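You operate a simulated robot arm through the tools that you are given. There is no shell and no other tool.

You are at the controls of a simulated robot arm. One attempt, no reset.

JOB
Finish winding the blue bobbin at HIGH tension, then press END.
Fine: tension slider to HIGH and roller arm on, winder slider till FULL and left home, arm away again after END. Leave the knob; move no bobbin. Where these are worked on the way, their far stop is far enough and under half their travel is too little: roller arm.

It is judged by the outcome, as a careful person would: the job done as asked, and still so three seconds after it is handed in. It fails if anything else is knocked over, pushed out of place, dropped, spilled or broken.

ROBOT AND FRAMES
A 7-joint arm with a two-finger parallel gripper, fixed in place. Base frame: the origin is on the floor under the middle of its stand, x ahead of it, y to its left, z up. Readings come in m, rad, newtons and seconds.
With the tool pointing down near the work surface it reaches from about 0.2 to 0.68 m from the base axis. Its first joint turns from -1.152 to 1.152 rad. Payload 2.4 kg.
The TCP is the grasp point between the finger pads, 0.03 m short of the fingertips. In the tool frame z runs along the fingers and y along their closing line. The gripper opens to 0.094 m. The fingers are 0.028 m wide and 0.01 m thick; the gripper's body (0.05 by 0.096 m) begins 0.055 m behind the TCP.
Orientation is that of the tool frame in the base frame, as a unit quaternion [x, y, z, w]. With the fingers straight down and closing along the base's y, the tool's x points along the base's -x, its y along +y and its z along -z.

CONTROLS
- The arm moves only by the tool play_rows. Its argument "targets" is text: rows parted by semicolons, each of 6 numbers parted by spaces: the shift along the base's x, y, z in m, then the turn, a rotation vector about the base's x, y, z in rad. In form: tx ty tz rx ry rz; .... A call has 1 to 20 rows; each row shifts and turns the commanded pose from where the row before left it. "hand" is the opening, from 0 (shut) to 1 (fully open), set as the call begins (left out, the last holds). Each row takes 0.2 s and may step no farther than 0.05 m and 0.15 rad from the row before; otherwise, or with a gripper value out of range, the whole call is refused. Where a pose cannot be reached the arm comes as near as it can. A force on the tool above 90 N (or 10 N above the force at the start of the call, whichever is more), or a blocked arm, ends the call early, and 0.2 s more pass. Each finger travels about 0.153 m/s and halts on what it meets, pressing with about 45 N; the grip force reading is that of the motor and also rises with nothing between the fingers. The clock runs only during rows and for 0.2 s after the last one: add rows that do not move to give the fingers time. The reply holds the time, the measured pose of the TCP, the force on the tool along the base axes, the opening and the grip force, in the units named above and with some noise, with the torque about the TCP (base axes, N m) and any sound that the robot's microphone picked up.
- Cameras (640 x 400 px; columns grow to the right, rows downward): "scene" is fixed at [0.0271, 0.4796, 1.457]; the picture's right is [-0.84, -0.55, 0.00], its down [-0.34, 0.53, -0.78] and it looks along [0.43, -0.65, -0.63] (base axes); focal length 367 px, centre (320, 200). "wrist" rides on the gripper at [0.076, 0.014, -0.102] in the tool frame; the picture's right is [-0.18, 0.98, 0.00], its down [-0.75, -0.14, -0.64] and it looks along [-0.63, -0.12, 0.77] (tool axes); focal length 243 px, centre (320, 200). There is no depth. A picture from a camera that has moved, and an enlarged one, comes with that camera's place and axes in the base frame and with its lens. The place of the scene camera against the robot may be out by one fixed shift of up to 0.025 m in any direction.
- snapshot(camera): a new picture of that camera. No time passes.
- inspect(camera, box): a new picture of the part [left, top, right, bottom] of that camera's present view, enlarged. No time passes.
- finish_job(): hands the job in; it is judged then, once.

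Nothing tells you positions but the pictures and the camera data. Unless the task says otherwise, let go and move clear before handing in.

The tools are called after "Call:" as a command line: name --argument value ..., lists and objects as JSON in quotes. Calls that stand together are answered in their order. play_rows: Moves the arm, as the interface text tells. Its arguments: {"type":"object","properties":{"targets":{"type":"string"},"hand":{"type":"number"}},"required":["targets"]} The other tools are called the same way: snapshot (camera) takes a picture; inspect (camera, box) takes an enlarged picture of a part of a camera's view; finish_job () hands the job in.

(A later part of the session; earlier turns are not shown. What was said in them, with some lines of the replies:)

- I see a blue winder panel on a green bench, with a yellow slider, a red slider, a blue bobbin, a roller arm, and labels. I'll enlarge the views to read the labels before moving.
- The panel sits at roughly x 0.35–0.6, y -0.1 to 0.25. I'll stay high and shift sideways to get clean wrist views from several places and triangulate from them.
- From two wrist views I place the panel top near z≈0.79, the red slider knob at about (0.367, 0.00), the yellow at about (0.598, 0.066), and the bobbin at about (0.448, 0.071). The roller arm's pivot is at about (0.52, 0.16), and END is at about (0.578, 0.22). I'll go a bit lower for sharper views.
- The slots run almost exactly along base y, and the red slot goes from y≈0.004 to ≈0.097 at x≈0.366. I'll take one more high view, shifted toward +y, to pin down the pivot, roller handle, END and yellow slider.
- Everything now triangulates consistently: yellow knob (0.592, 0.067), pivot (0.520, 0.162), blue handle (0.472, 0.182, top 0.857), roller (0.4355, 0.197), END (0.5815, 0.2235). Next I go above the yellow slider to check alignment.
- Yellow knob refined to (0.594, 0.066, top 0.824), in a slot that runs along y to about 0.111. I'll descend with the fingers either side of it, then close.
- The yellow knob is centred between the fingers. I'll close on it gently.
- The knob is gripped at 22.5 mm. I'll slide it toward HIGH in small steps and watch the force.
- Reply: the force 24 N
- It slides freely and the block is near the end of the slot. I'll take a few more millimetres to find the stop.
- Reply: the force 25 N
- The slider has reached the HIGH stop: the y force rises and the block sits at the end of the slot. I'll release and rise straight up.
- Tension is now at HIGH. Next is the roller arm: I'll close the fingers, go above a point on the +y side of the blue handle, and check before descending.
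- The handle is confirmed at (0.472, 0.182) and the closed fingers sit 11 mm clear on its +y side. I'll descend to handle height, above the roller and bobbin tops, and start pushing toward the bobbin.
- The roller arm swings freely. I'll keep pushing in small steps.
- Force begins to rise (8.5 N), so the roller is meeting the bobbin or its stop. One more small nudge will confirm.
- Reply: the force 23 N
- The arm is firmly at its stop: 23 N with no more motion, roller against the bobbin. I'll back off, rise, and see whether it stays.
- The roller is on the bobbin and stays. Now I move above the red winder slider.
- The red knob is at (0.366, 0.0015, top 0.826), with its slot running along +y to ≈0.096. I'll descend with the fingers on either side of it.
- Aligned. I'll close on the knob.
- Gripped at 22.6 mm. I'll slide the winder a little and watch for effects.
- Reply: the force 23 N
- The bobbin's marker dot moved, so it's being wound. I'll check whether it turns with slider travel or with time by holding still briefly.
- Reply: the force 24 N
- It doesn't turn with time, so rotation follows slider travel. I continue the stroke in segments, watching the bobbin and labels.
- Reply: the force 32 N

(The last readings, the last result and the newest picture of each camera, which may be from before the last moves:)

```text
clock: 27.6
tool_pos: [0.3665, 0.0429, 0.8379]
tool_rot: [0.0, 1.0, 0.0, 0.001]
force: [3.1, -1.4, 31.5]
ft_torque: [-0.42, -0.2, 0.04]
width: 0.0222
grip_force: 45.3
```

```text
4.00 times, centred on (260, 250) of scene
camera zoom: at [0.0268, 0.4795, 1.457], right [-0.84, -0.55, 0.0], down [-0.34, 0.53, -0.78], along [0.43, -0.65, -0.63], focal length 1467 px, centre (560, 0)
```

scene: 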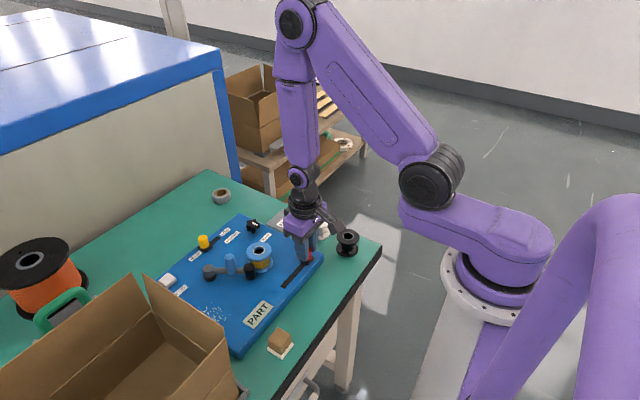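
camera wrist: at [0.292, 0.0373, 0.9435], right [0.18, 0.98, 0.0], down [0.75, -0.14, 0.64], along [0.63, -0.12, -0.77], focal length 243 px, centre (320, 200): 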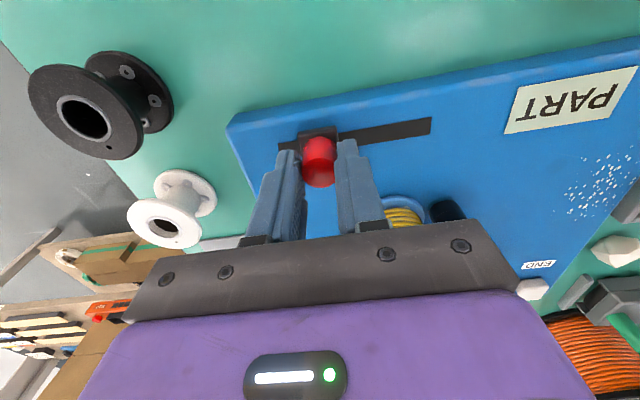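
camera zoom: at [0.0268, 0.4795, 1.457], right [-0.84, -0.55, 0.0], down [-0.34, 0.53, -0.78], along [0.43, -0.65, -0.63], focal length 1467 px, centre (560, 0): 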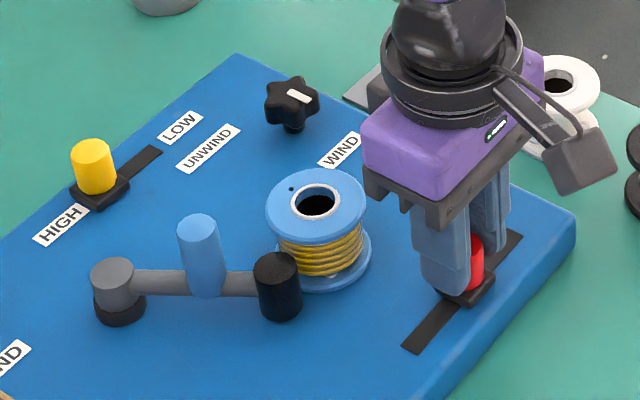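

No clear change yet. I'll carry on to the end of the stroke, easing the vertical preload.

Call:
play_rows --targets "0 0.007 0.001 0 0 0; 0 0.007 0 0 0 0; 0 0.006 0 0 0 0; 0 0 0 0 0 0"

Call:
inspect --camera "scene" --box '[180, 200, 340, 300]'

```text
clock: 28.6
tool_pos: [0.3676, 0.0647, 0.838]
tool_rot: [0.0, 1.0, 0.0, 0.001]
force: [15.5, -1.1, -23.6]
ft_torque: [-0.37, 0.16, -0.04]
width: 0.0226
grip_force: 45.1
```

```text
4.00 times, centred on (260, 250) of scene
camera zoom: at [0.0277, 0.4796, 1.457], right [-0.84, -0.55, 0.0], down [-0.34, 0.53, -0.78], along [0.42, -0.65, -0.63], focal length 1467 px, centre (560, 0)
```

zoom: 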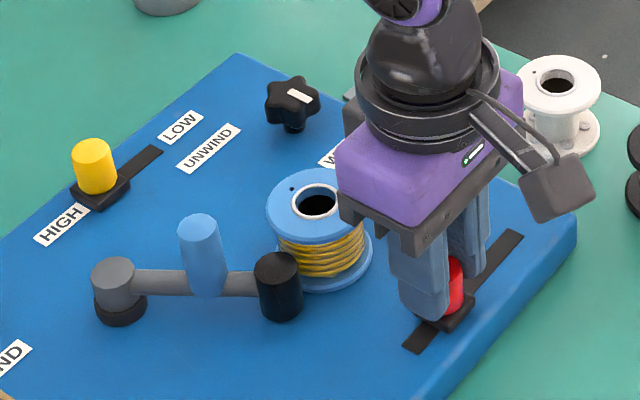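

Call:
play_rows --targets "0 0.006 0 0 0 0; 0 0.006 0 0 0 0; 0 0.006 0 0 0 0; 0 0 0 0 0 0"

Call:
inspect --camera "scene" --box '[230, 230, 294, 270]'

Call:
snapshot --camera "wrist"

```text
clock: 29.6
tool_pos: [0.3672, 0.0819, 0.8389]
tool_rot: [-0.001, 1.0, -0.001, 0.001]
force: [14.9, -2.6, -5.2]
ft_torque: [-0.47, 0.26, -0.04]
width: 0.0227
grip_force: 45.1
```

```text
10.00 times, centred on (262, 250) of scene
camera zoom: at [0.0275, 0.4796, 1.457], right [-0.84, -0.55, 0.0], down [-0.34, 0.53, -0.78], along [0.43, -0.65, -0.63], focal length 3669 px, centre (900, -300)
```

zoom: 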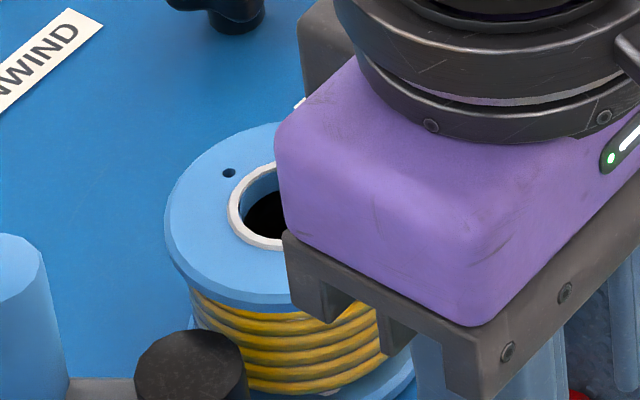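

```text
taken
camera wrist: at [0.2915, 0.0963, 0.9423], right [0.18, 0.98, 0.0], down [0.75, -0.14, 0.64], along [0.63, -0.12, -0.77], focal length 243 px, centre (320, 200)
```

wrist: 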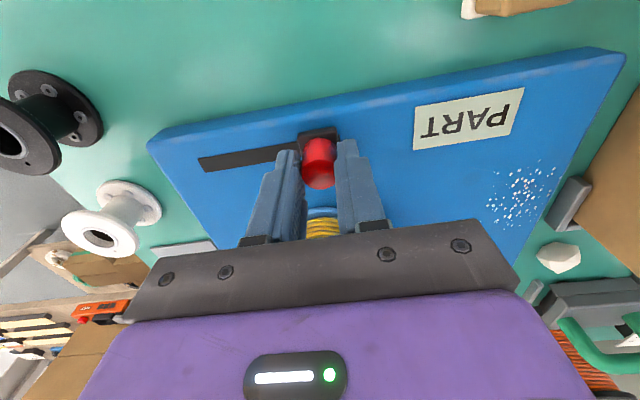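

The winding looks somewhat fuller. I go on to the end of the stroke.

Call:
play_rows --targets "0 0.004 0 0 0 0; 0 0.003 0 0 0 0; 0 0.002 0 0 0 0; 0 0 0 0 0 0"

Call:
snapshot --camera "scene"

Call:
inspect --camera "scene" --box '[230, 230, 294, 270]'

```text
clock: 30.6
tool_pos: [0.3674, 0.089, 0.8394]
tool_rot: [0.0, 1.0, 0.001, 0.001]
force: [13.1, -11.9, 27.4]
ft_torque: [-0.75, -0.45, 0.02]
width: 0.0225
grip_force: 44.9
```

```text
taken
```

scene: 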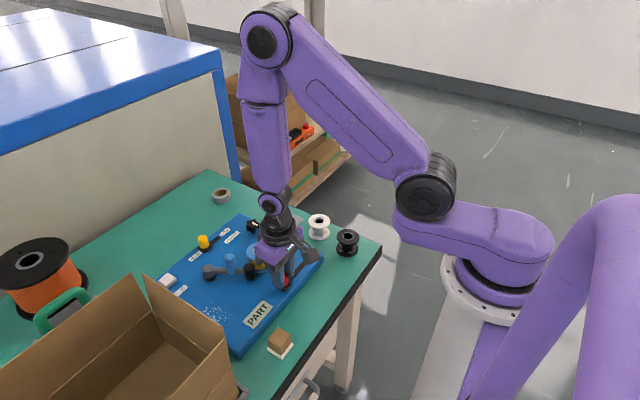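

```text
10.00 times, centred on (262, 250) of scene
camera zoom: at [0.027, 0.4792, 1.4571], right [-0.84, -0.55, 0.0], down [-0.34, 0.53, -0.78], along [0.43, -0.65, -0.63], focal length 3669 px, centre (900, -300)
```

zoom: 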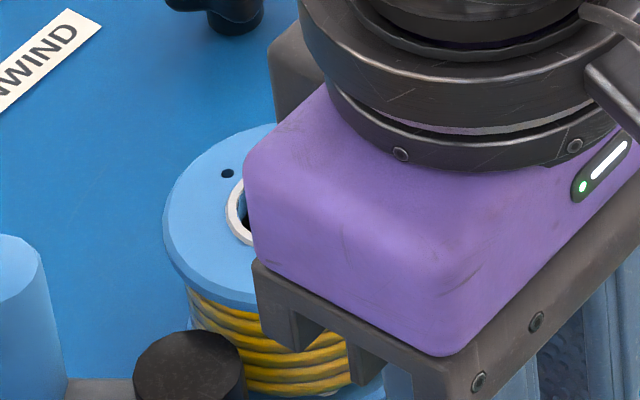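

The stroke end was reached with force on the stop. I'll return toward home and look at the bobbin and indicators.

Call:
play_rows --targets "0 -0.008 0.0005 0 0 0; 0 -0.009 0 0 0 0; 0 -0.009 0 0 0 0; 0 -0.009 0 0 0 0; 0 -0.009 0 0 0 0; 0 0 0 0 0 0"

Call:
inspect --camera "scene" --box '[230, 230, 294, 270]'

```text
clock: 32.0
tool_pos: [0.367, 0.0461, 0.8396]
tool_rot: [0.0, 1.0, 0.001, -0.001]
force: [14.3, 0.5, -26.9]
ft_torque: [-0.38, -0.11, -0.02]
width: 0.0225
grip_force: 44.8
```

```text
10.00 times, centred on (262, 250) of scene
camera zoom: at [0.0277, 0.4796, 1.457], right [-0.84, -0.55, 0.0], down [-0.34, 0.53, -0.78], along [0.42, -0.65, -0.63], focal length 3669 px, centre (900, -300)
```

zoom: 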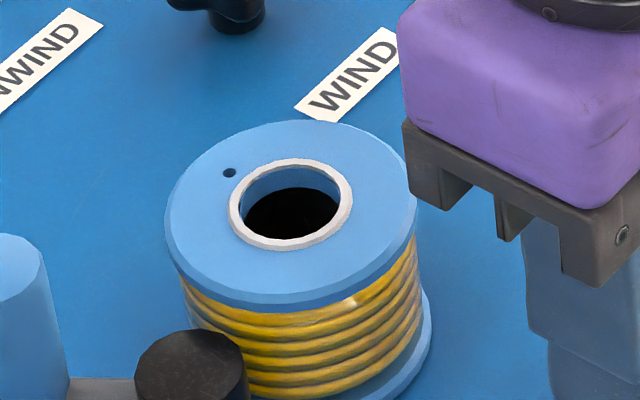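

The winding on the bobbin is now visibly thicker. I'll bring the slider home and examine all the indicators.

Call:
play_rows --targets "0 -0.009 0 0 0 0; 0 -0.009 0 0 0 0; 0 -0.009 0 0 0 0; 0 -0.009 0 0 0 0; 0 -0.005 0 0 0 0; 0 0 0 0 0 0"

Call:
snapshot --camera "scene"

Call:
inspect --camera "scene" --box '[230, 230, 294, 270]'

Call:
snapshot --camera "wrist"

Call:
inspect --camera "scene" --box '[180, 200, 340, 340]'

```text
clock: 33.4
tool_pos: [0.3677, 0.0055, 0.8391]
tool_rot: [0.0, 1.0, 0.0, -0.001]
force: [9.6, 0.7, -27.8]
ft_torque: [0.41, -0.18, 0.05]
width: 0.0225
grip_force: 44.9
```

```text
taken
```

scene: 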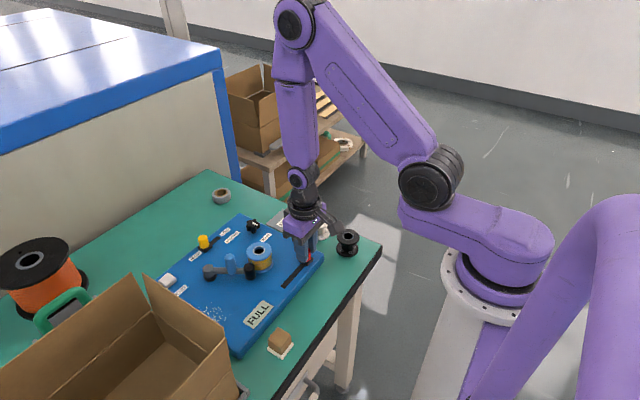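

```text
10.00 times, centred on (262, 250) of scene
camera zoom: at [0.0277, 0.4796, 1.457], right [-0.84, -0.55, 0.0], down [-0.34, 0.53, -0.78], along [0.43, -0.65, -0.63], focal length 3669 px, centre (900, -300)
```

zoom: 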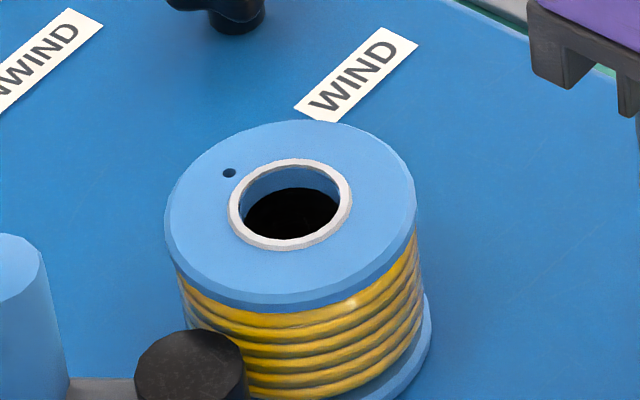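

```text
taken
camera wrist: at [0.2912, 0.0202, 0.9432], right [0.18, 0.98, 0.0], down [0.75, -0.14, 0.64], along [0.63, -0.12, -0.77], focal length 243 px, centre (320, 200)
```

wrist: 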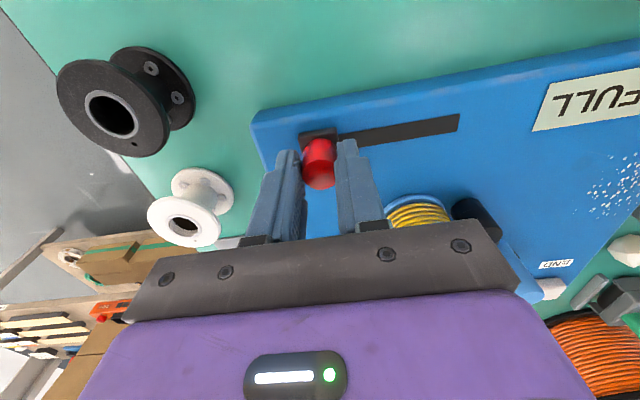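

```text
2.86 times, centred on (260, 270) of scene
camera zoom: at [0.0277, 0.4796, 1.457], right [-0.84, -0.55, 0.0], down [-0.34, 0.53, -0.78], along [0.43, -0.65, -0.63], focal length 1048 px, centre (491, 0)
```

zoom: 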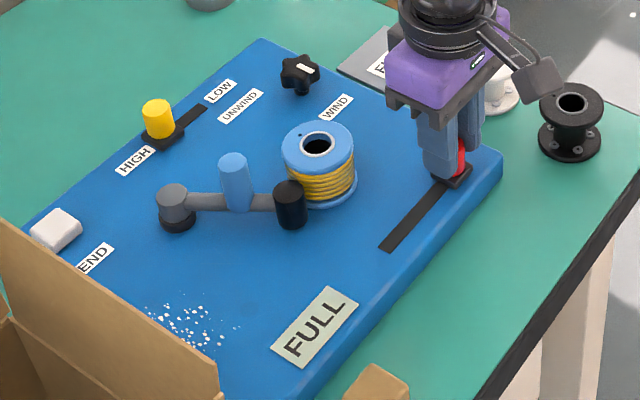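

The status label now reads FULL. I'll push the slider the last few millimetres back to its home stop.

Call:
play_rows --targets "0 -0.003 -0.0005 0 0 0; 0 -0.002 0 0 0 0; 0 0 0 0 0 0"

```text
clock: 34.2
tool_pos: [0.3676, 0.0007, 0.8391]
tool_rot: [0.0, 1.0, 0.0, 0.002]
force: [4.0, 1.1, 30.3]
ft_torque: [0.44, -0.23, 0.01]
width: 0.0226
grip_force: 45.1
```

Call:
play_rows --targets "0 -0.002 0.0005 0 0 0; 0 0 0 0 0 0"

Call:
inspect --camera "wrist" --box '[240, 80, 440, 210]'

```text
clock: 34.8
tool_pos: [0.366, -0.0003, 0.8386]
tool_rot: [-0.002, 1.0, 0.0, 0.001]
force: [4.2, 17.0, 5.0]
ft_torque: [0.81, -1.31, -0.12]
width: 0.0226
grip_force: 45.1
```

```text
3.08 times, centred on (340, 145) of wrist
camera zoom: at [0.2908, 0.0142, 0.9425], right [0.18, 0.98, 0.0], down [0.75, -0.14, 0.64], along [0.63, -0.12, -0.77], focal length 746 px, centre (258, 369)
```

zoom: 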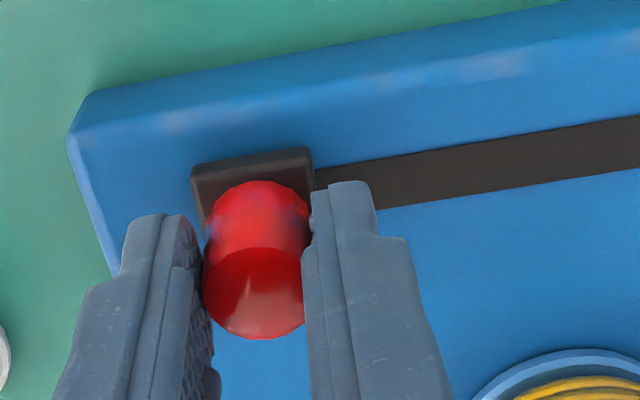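

The home stop is reached (17 N). I'll release and rise.

Call:
play_rows --targets "0 0.001 0 0 0 0; 0 0 0 0 0 0; 0 0 0.03 0 0 0; 0 0 0.04 0 0 0; 0 0 0.04 0 0 0; 0 0 0 0 0 0" --hand 0.5

Call:
snapshot --camera "wrist"

Call:
inspect --camera "scene" --box '[180, 200, 340, 340]'

```text
clock: 36.2
tool_pos: [0.3662, -0.0008, 0.9477]
tool_rot: [-0.001, 1.0, 0.0, -0.001]
force: [0.3, 0.5, 0.3]
ft_torque: [0.02, 0.02, 0.0]
width: 0.0469
grip_force: 0.1
```

```text
taken
camera wrist: at [0.2905, 0.0136, 1.0518], right [0.18, 0.98, 0.0], down [0.75, -0.14, 0.64], along [0.63, -0.12, -0.77], focal length 243 px, centre (320, 200)
```

wrist: 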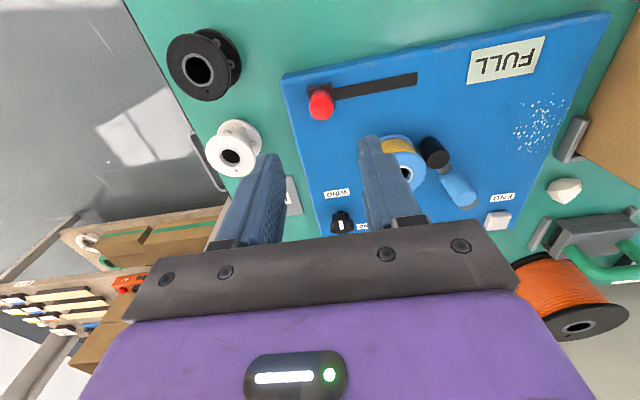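

```text
2.86 times, centred on (260, 270) of scene
camera zoom: at [0.0271, 0.4796, 1.457], right [-0.84, -0.55, 0.0], down [-0.34, 0.53, -0.78], along [0.43, -0.65, -0.63], focal length 1048 px, centre (491, 0)
```

zoom: 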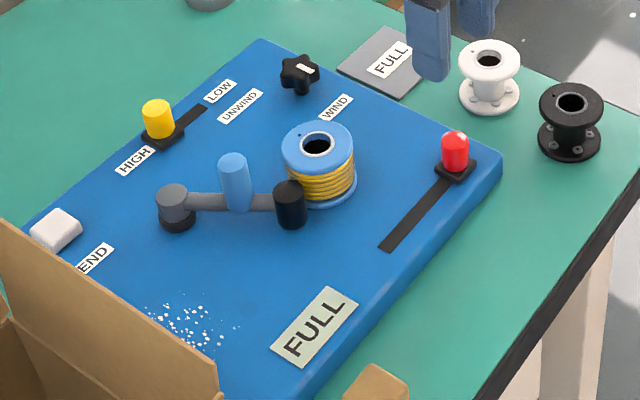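

Slider home and label FULL. Now, with the fingers closed, I go above the END button.

Call:
play_rows --targets "0 0 0.01 0 0 0; 0.027 0.028 0 0 0 0; 0.027 0.028 0 0 0 0; 0.027 0.028 0 0 0 0; 0.027 0.028 0 0 0 0; 0.027 0.028 0 0 0 0; 0.027 0.028 0 0 0 0; 0.027 0.028 0 0 0 0; 0.0265 0.028 0 0 0 0; 0 0 -0.03 0 0 0; 0 0 0 0 0 0; 0 0 0 0 0 0" --hand 0

Call:
snapshot --camera "wrist"

Call:
snapshot --camera "scene"

Call:
inspect --camera "wrist" --box '[240, 30, 440, 170]'

```text
clock: 38.8
tool_pos: [0.5844, 0.2237, 0.9296]
tool_rot: [0.001, 1.0, 0.0, -0.001]
force: [-0.1, -0.7, 0.5]
ft_torque: [0.01, -0.01, 0.03]
width: 0.0
grip_force: 33.4
```

```text
taken
camera wrist: at [0.5082, 0.2385, 1.0329], right [0.18, 0.98, 0.0], down [0.75, -0.14, 0.64], along [0.63, -0.12, -0.77], focal length 243 px, centre (320, 200)
```

wrist: 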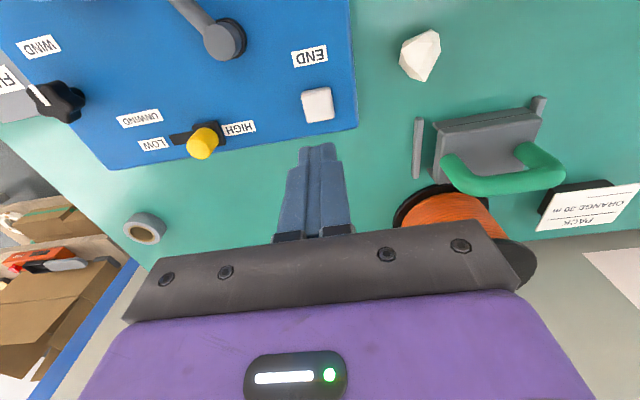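

```text
taken
```

scene: 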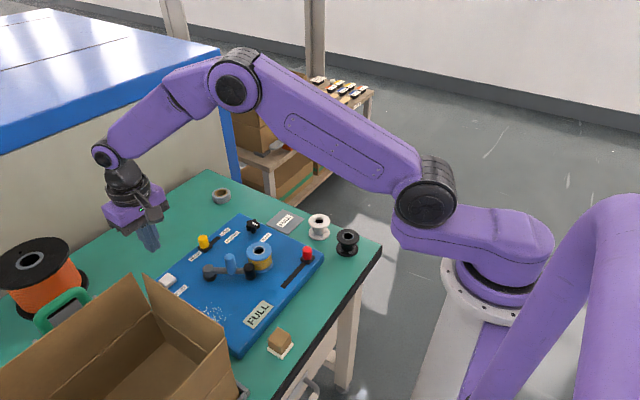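

```text
2.86 times, centred on (340, 100) of wrist
camera zoom: at [0.5082, 0.2385, 1.0329], right [0.18, 0.98, 0.0], down [0.75, -0.14, 0.64], along [0.63, -0.12, -0.77], focal length 693 px, centre (263, 486)
```

zoom: 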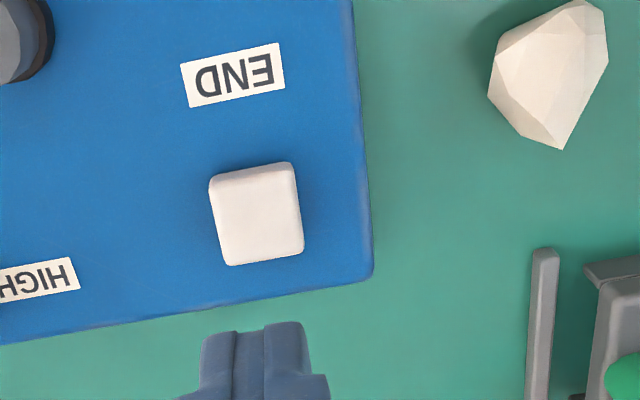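

The END button is at (0.581, 0.223) and I'm nearly centred above it. I descend close, then press in small steps.

Call:
play_rows --targets "-0.003 -0.0005 -0.03 0 0 0; 0 0 -0.03 0 0 0; 0 0 -0.022 0 0 0; 0 0 0 0 0 0"

Call:
inspect --camera "wrist" --box '[220, 60, 420, 200]'

```text
clock: 39.8
tool_pos: [0.579, 0.2233, 0.8476]
tool_rot: [0.0, 1.0, 0.0, 0.0]
force: [0.2, -0.8, 0.0]
ft_torque: [-0.04, 0.01, -0.01]
width: 0.0002
grip_force: 33.1
```

```text
2.86 times, centred on (320, 130) of wrist
camera zoom: at [0.5034, 0.2372, 0.9513], right [0.18, 0.98, 0.0], down [0.75, -0.14, 0.64], along [0.63, -0.12, -0.77], focal length 693 px, centre (320, 400)
```

zoom: 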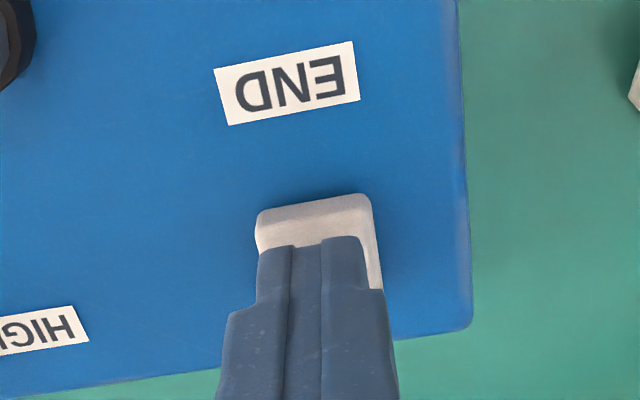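

Call:
play_rows --targets "0 0 -0.003 0 0 0; 0 0 -0.003 0 0 0; 0 0 -0.002 0 0 0; 0 0 -0.002 0 0 0; 0 0 0 0 0 0"

```text
clock: 41.0
tool_pos: [0.58, 0.2229, 0.8386]
tool_rot: [0.0, 1.0, 0.0, 0.0]
force: [-0.1, -0.1, -0.2]
ft_torque: [0.03, 0.0, -0.02]
width: 0.0
grip_force: 32.9
```

Call:
play_rows --targets "0 0 -0.002 0 0 0; 0 0 -0.002 0 0 0; 0 0 0 0 0 0"

```text
clock: 41.8
tool_pos: [0.5792, 0.2231, 0.8338]
tool_rot: [0.0, 1.0, 0.0, 0.0]
force: [0.4, -0.4, 1.0]
ft_torque: [-0.01, 0.02, 0.01]
width: 0.0002
grip_force: 33.2
```

Call:
play_rows --targets "0 0 -0.0015 0 0 0; 0 0 -0.0015 0 0 0; 0 0 0 0 0 0"

Call:
inspect --camera "wrist" --box '[220, 60, 420, 200]'

```text
clock: 42.6
tool_pos: [0.58, 0.2235, 0.8318]
tool_rot: [0.0, 1.0, 0.0, 0.0]
force: [-0.6, 0.4, 1.4]
ft_torque: [0.05, 0.03, 0.01]
width: 0.0
grip_force: 33.3
```

```text
2.86 times, centred on (320, 130) of wrist
camera zoom: at [0.5041, 0.2376, 0.9344], right [0.18, 0.98, 0.0], down [0.75, -0.14, 0.64], along [0.63, -0.12, -0.77], focal length 693 px, centre (320, 400)
```

zoom: 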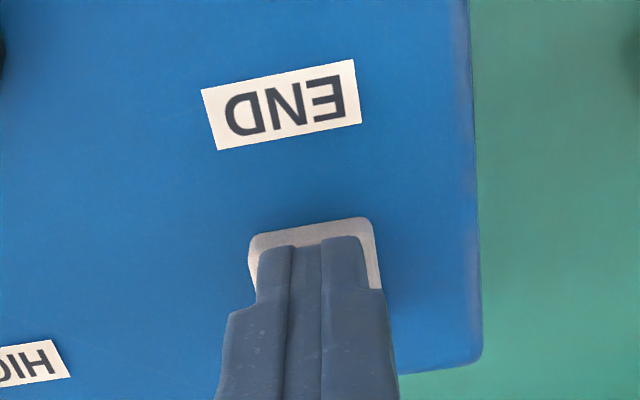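

Call:
play_rows --targets "0 0 -0.0015 0 0 0; 0 0 -0.0015 0 0 0; 0 0 0 0 0 0"

```text
clock: 43.4
tool_pos: [0.5805, 0.2232, 0.827]
tool_rot: [0.0, 1.0, 0.001, 0.001]
force: [0.5, -1.1, 3.2]
ft_torque: [-0.07, -0.07, 0.0]
width: 0.0
grip_force: 32.8
heard: click
```

A click was heard, so END is pressed. I rise straight up and check the state.

Call:
play_rows --targets "0 0 0.02 0 0 0; 0 0 0.04 0 0 0; 0 0 0.04 0 0 0; 0 0 0.03 0 0 0; 0 0 0 0 0 0"

Call:
snapshot --camera "wrist"

Call:
inspect --camera "scene" --box '[140, 200, 340, 340]'

```text
clock: 44.6
tool_pos: [0.5798, 0.2223, 0.9579]
tool_rot: [0.0, 1.0, 0.0, -0.001]
force: [0.0, -0.8, 0.2]
ft_torque: [0.02, 0.03, -0.03]
width: 0.0001
grip_force: 32.5
```

```text
taken
camera wrist: at [0.5035, 0.2367, 1.0602], right [0.18, 0.98, 0.0], down [0.75, -0.14, 0.64], along [0.63, -0.12, -0.77], focal length 243 px, centre (320, 200)
```

wrist: 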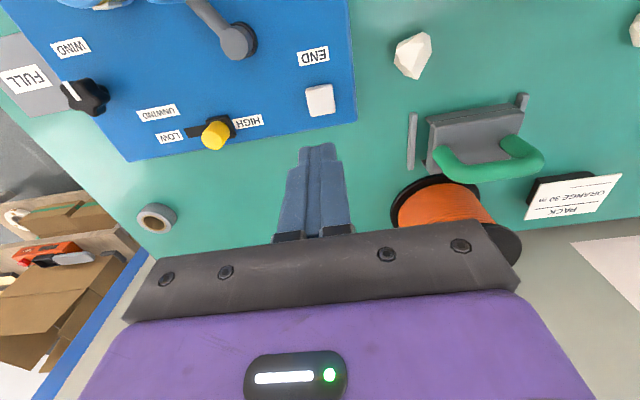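

```text
2.86 times, centred on (240, 270) of scene
camera zoom: at [0.0271, 0.4796, 1.457], right [-0.84, -0.55, 0.0], down [-0.34, 0.53, -0.78], along [0.43, -0.65, -0.63], focal length 1048 px, centre (549, 0)
```

zoom: 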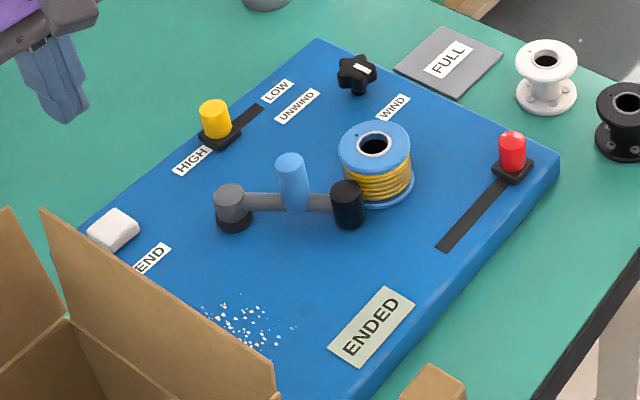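

The status reads ENDED. Lastly I swing the roller arm away: the closed fingers go above the gap on the -y side of the handle, which is now at about (0.477, 0.132).

Call:
play_rows --targets "-0.024 -0.029 0 0 0 0; -0.024 -0.029 0 0 0 0; -0.024 -0.029 0 0 0 0; -0.025 -0.030 0 0 0 0; 0 0 -0.01 0 0 0; 0 0 0 0 0 0; 0 0 0 0 0 0" --hand 0

Call:
snapshot --camera "wrist"

Call:
inspect --camera "wrist" --box '[240, 20, 460, 170]'

```text
clock: 46.2
tool_pos: [0.4851, 0.1066, 0.9477]
tool_rot: [0.0, 1.0, 0.0, 0.001]
force: [0.6, -0.1, 0.1]
ft_torque: [-0.01, -0.03, 0.03]
width: 0.0003
grip_force: 32.1
```

```text
taken
camera wrist: at [0.4089, 0.1207, 1.0514], right [0.18, 0.98, 0.0], down [0.75, -0.14, 0.64], along [0.63, -0.12, -0.77], focal length 243 px, centre (320, 200)
```

wrist: 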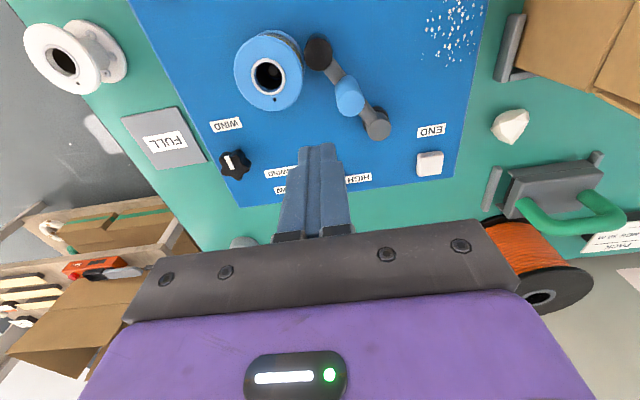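

```text
2.67 times, centred on (350, 95) of wrist
camera zoom: at [0.4089, 0.1207, 1.0514], right [0.18, 0.98, 0.0], down [0.75, -0.14, 0.64], along [0.63, -0.12, -0.77], focal length 647 px, centre (240, 480)
```

zoom: 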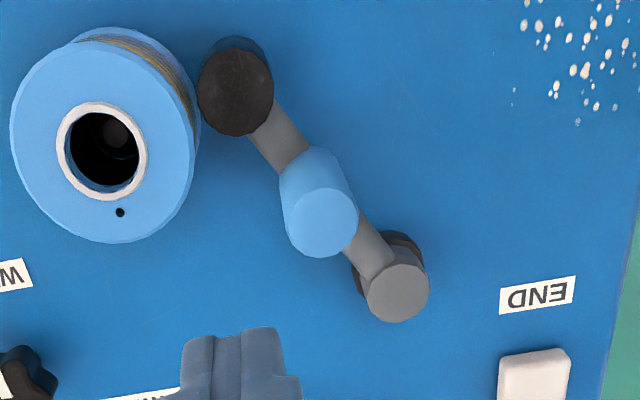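

The handle is confirmed at (0.476, 0.133) and the fingers sit 5–6 mm clear of both handle and bobbin. I'll descend to just above bobbin-top height and push the handle +y.

Call:
play_rows --targets "0 0 -0.03 0 0 0; 0 0 -0.03 0 0 0; 0 0 -0.015 0 0 0; 0 0 0 0 0 0; -0.002 0.006 0 0 0 0; -0.002 0.006 0 0 0 0; -0.003 0.006 0 0 0 0; 0 0 0 0 0 0"

Call:
inspect --camera "wrist" --box '[240, 40, 460, 190]'

```text
clock: 48.0
tool_pos: [0.4771, 0.1253, 0.8739]
tool_rot: [0.0, 1.0, 0.001, 0.0]
force: [-0.1, -0.6, -0.1]
ft_torque: [0.0, 0.02, 0.0]
width: 0.0002
grip_force: 32.9
```

```text
2.67 times, centred on (350, 115) of wrist
camera zoom: at [0.4008, 0.1392, 0.9761], right [0.18, 0.98, 0.0], down [0.75, -0.14, 0.64], along [0.63, -0.12, -0.77], focal length 647 px, centre (240, 427)
```

zoom: 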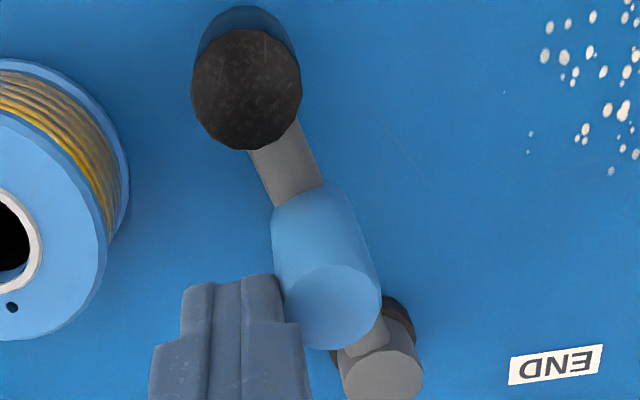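

The arm is swinging away freely. I continue in +y steps.

Call:
play_rows --targets "-0.002 0.007 0 0 0 0; -0.002 0.007 0 0 0 0; 0 0.007 0 0 0 0; 0 0.006 0 0 0 0; 0 0 0 0 0 0"

Call:
inspect --camera "wrist" --box '[240, 40, 460, 190]'

```text
clock: 49.2
tool_pos: [0.4722, 0.1511, 0.8725]
tool_rot: [0.0, 1.0, -0.001, 0.0]
force: [0.6, -0.6, 0.4]
ft_torque: [-0.01, 0.0, -0.02]
width: 0.0002
grip_force: 33.1
```

```text
2.67 times, centred on (350, 115) of wrist
camera zoom: at [0.3961, 0.1663, 0.9763], right [0.18, 0.98, 0.0], down [0.75, -0.14, 0.64], along [0.63, -0.12, -0.77], focal length 647 px, centre (240, 427)
```

zoom: 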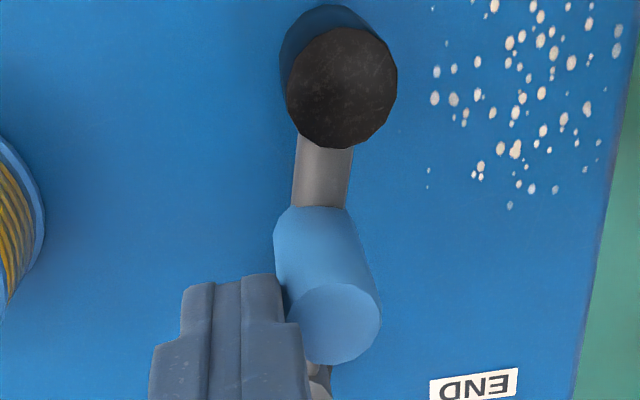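

Call:
play_rows --targets "0 0.004 0 0 0 0; 0 0.004 0 0 0 0; 0 0.003 0 0 0 0; 0 0 0 0 0 0"

Call:
inspect --camera "wrist" --box '[240, 40, 460, 190]'

```text
clock: 50.2
tool_pos: [0.4721, 0.1604, 0.8718]
tool_rot: [0.0, 1.0, -0.001, -0.001]
force: [2.9, -13.3, -1.0]
ft_torque: [-0.26, -0.06, -0.01]
width: 0.0002
grip_force: 32.9
```

```text
2.67 times, centred on (350, 115) of wrist
camera zoom: at [0.3963, 0.1753, 0.9765], right [0.19, 0.98, 0.0], down [0.75, -0.14, 0.64], along [0.63, -0.12, -0.77], focal length 647 px, centre (240, 427)
```

zoom: 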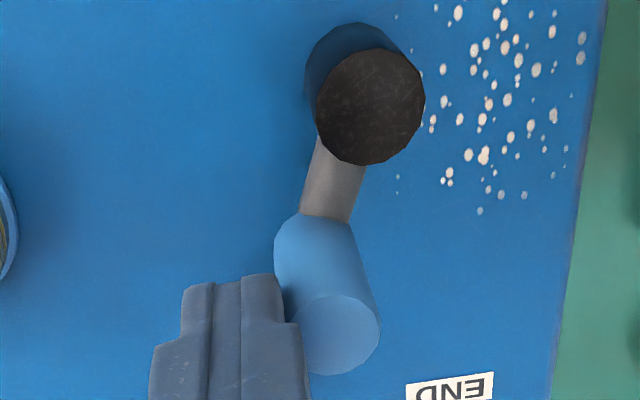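

The away stop is reached (13 N). I'll back off slightly, rise well clear, and check the overall result.

Call:
play_rows --targets "0 -0.006 0 0 0 0; 0 -0.006 0 0 0 0; 0 0 0.03 0 0 0; 0 0 0.04 0 0 0; 0 0 0.04 0 0 0; -0.04 0 0.03 0 0 0; -0.04 0 0.03 0 0 0; -0.04 0 0.02 0 0 0; 0 0 0 0 0 0; 0 0 0 0 0 0"

Call:
snapshot --camera "wrist"

Call:
snapshot --camera "scene"

Call:
inspect --camera "scene" --box '[140, 200, 340, 340]'

```text
clock: 52.4
tool_pos: [0.3525, 0.1515, 1.0625]
tool_rot: [0.0, 1.0, 0.0, 0.0]
force: [-0.9, -0.3, -0.9]
ft_torque: [0.01, -0.01, -0.03]
width: 0.0
grip_force: 33.2
```

```text
taken
camera wrist: at [0.2761, 0.1657, 1.1651], right [0.18, 0.98, 0.0], down [0.75, -0.14, 0.64], along [0.63, -0.12, -0.77], focal length 243 px, centre (320, 200)
```

wrist: 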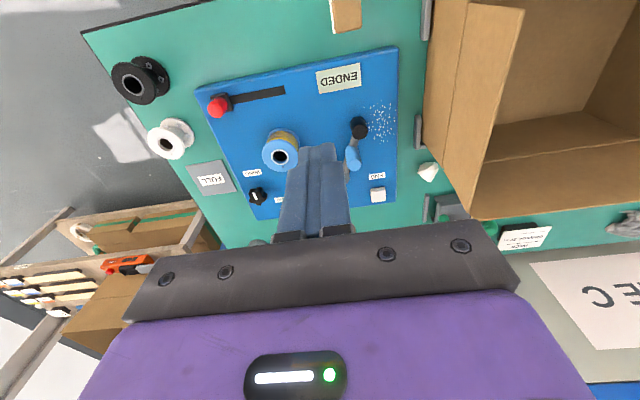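

```text
taken
```

scene: 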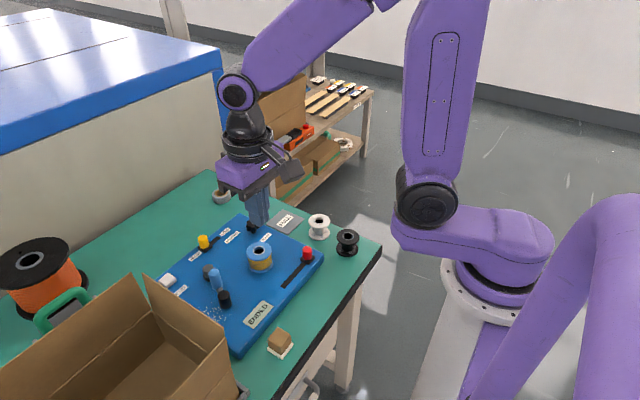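

```text
2.86 times, centred on (240, 270) of scene
camera zoom: at [0.0271, 0.4796, 1.457], right [-0.84, -0.55, 0.0], down [-0.34, 0.53, -0.78], along [0.43, -0.65, -0.63], focal length 1048 px, centre (549, 0)
```

zoom: 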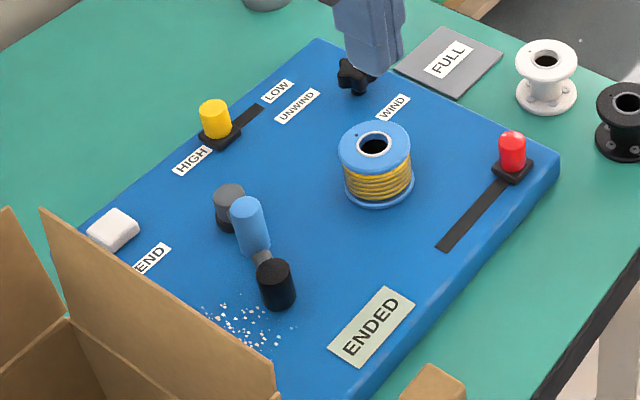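

Everything matches the job. Tension is at HIGH, the bobbin was wound to FULL, the winder slider is home and the label reads ENDED. The roller arm is back away, the knob and bobbins are untouched, and the gripper is clear. I'm handing it in.

Call:
finish_job

```text
The job is handed in.
```

The blue bobbin is wound to FULL at HIGH tension, END has been pressed, and the job is handed in. The machine's status label reads ENDED.

- **Tension slider:** moved to its HIGH stop.
- **Roller arm:** swung on to its stop against the bobbin before winding, and swung back to its away stop after END.
- **Winder slider:** one full stroke and back turned the label from PART to FULL; it is back against its home stop.
- **END button:** pressed once, with a click heard.
- **Everything else:** I did not touch the knob or move any bobbin. The last pictures show nothing knocked over or out of place, and the gripper is well clear.
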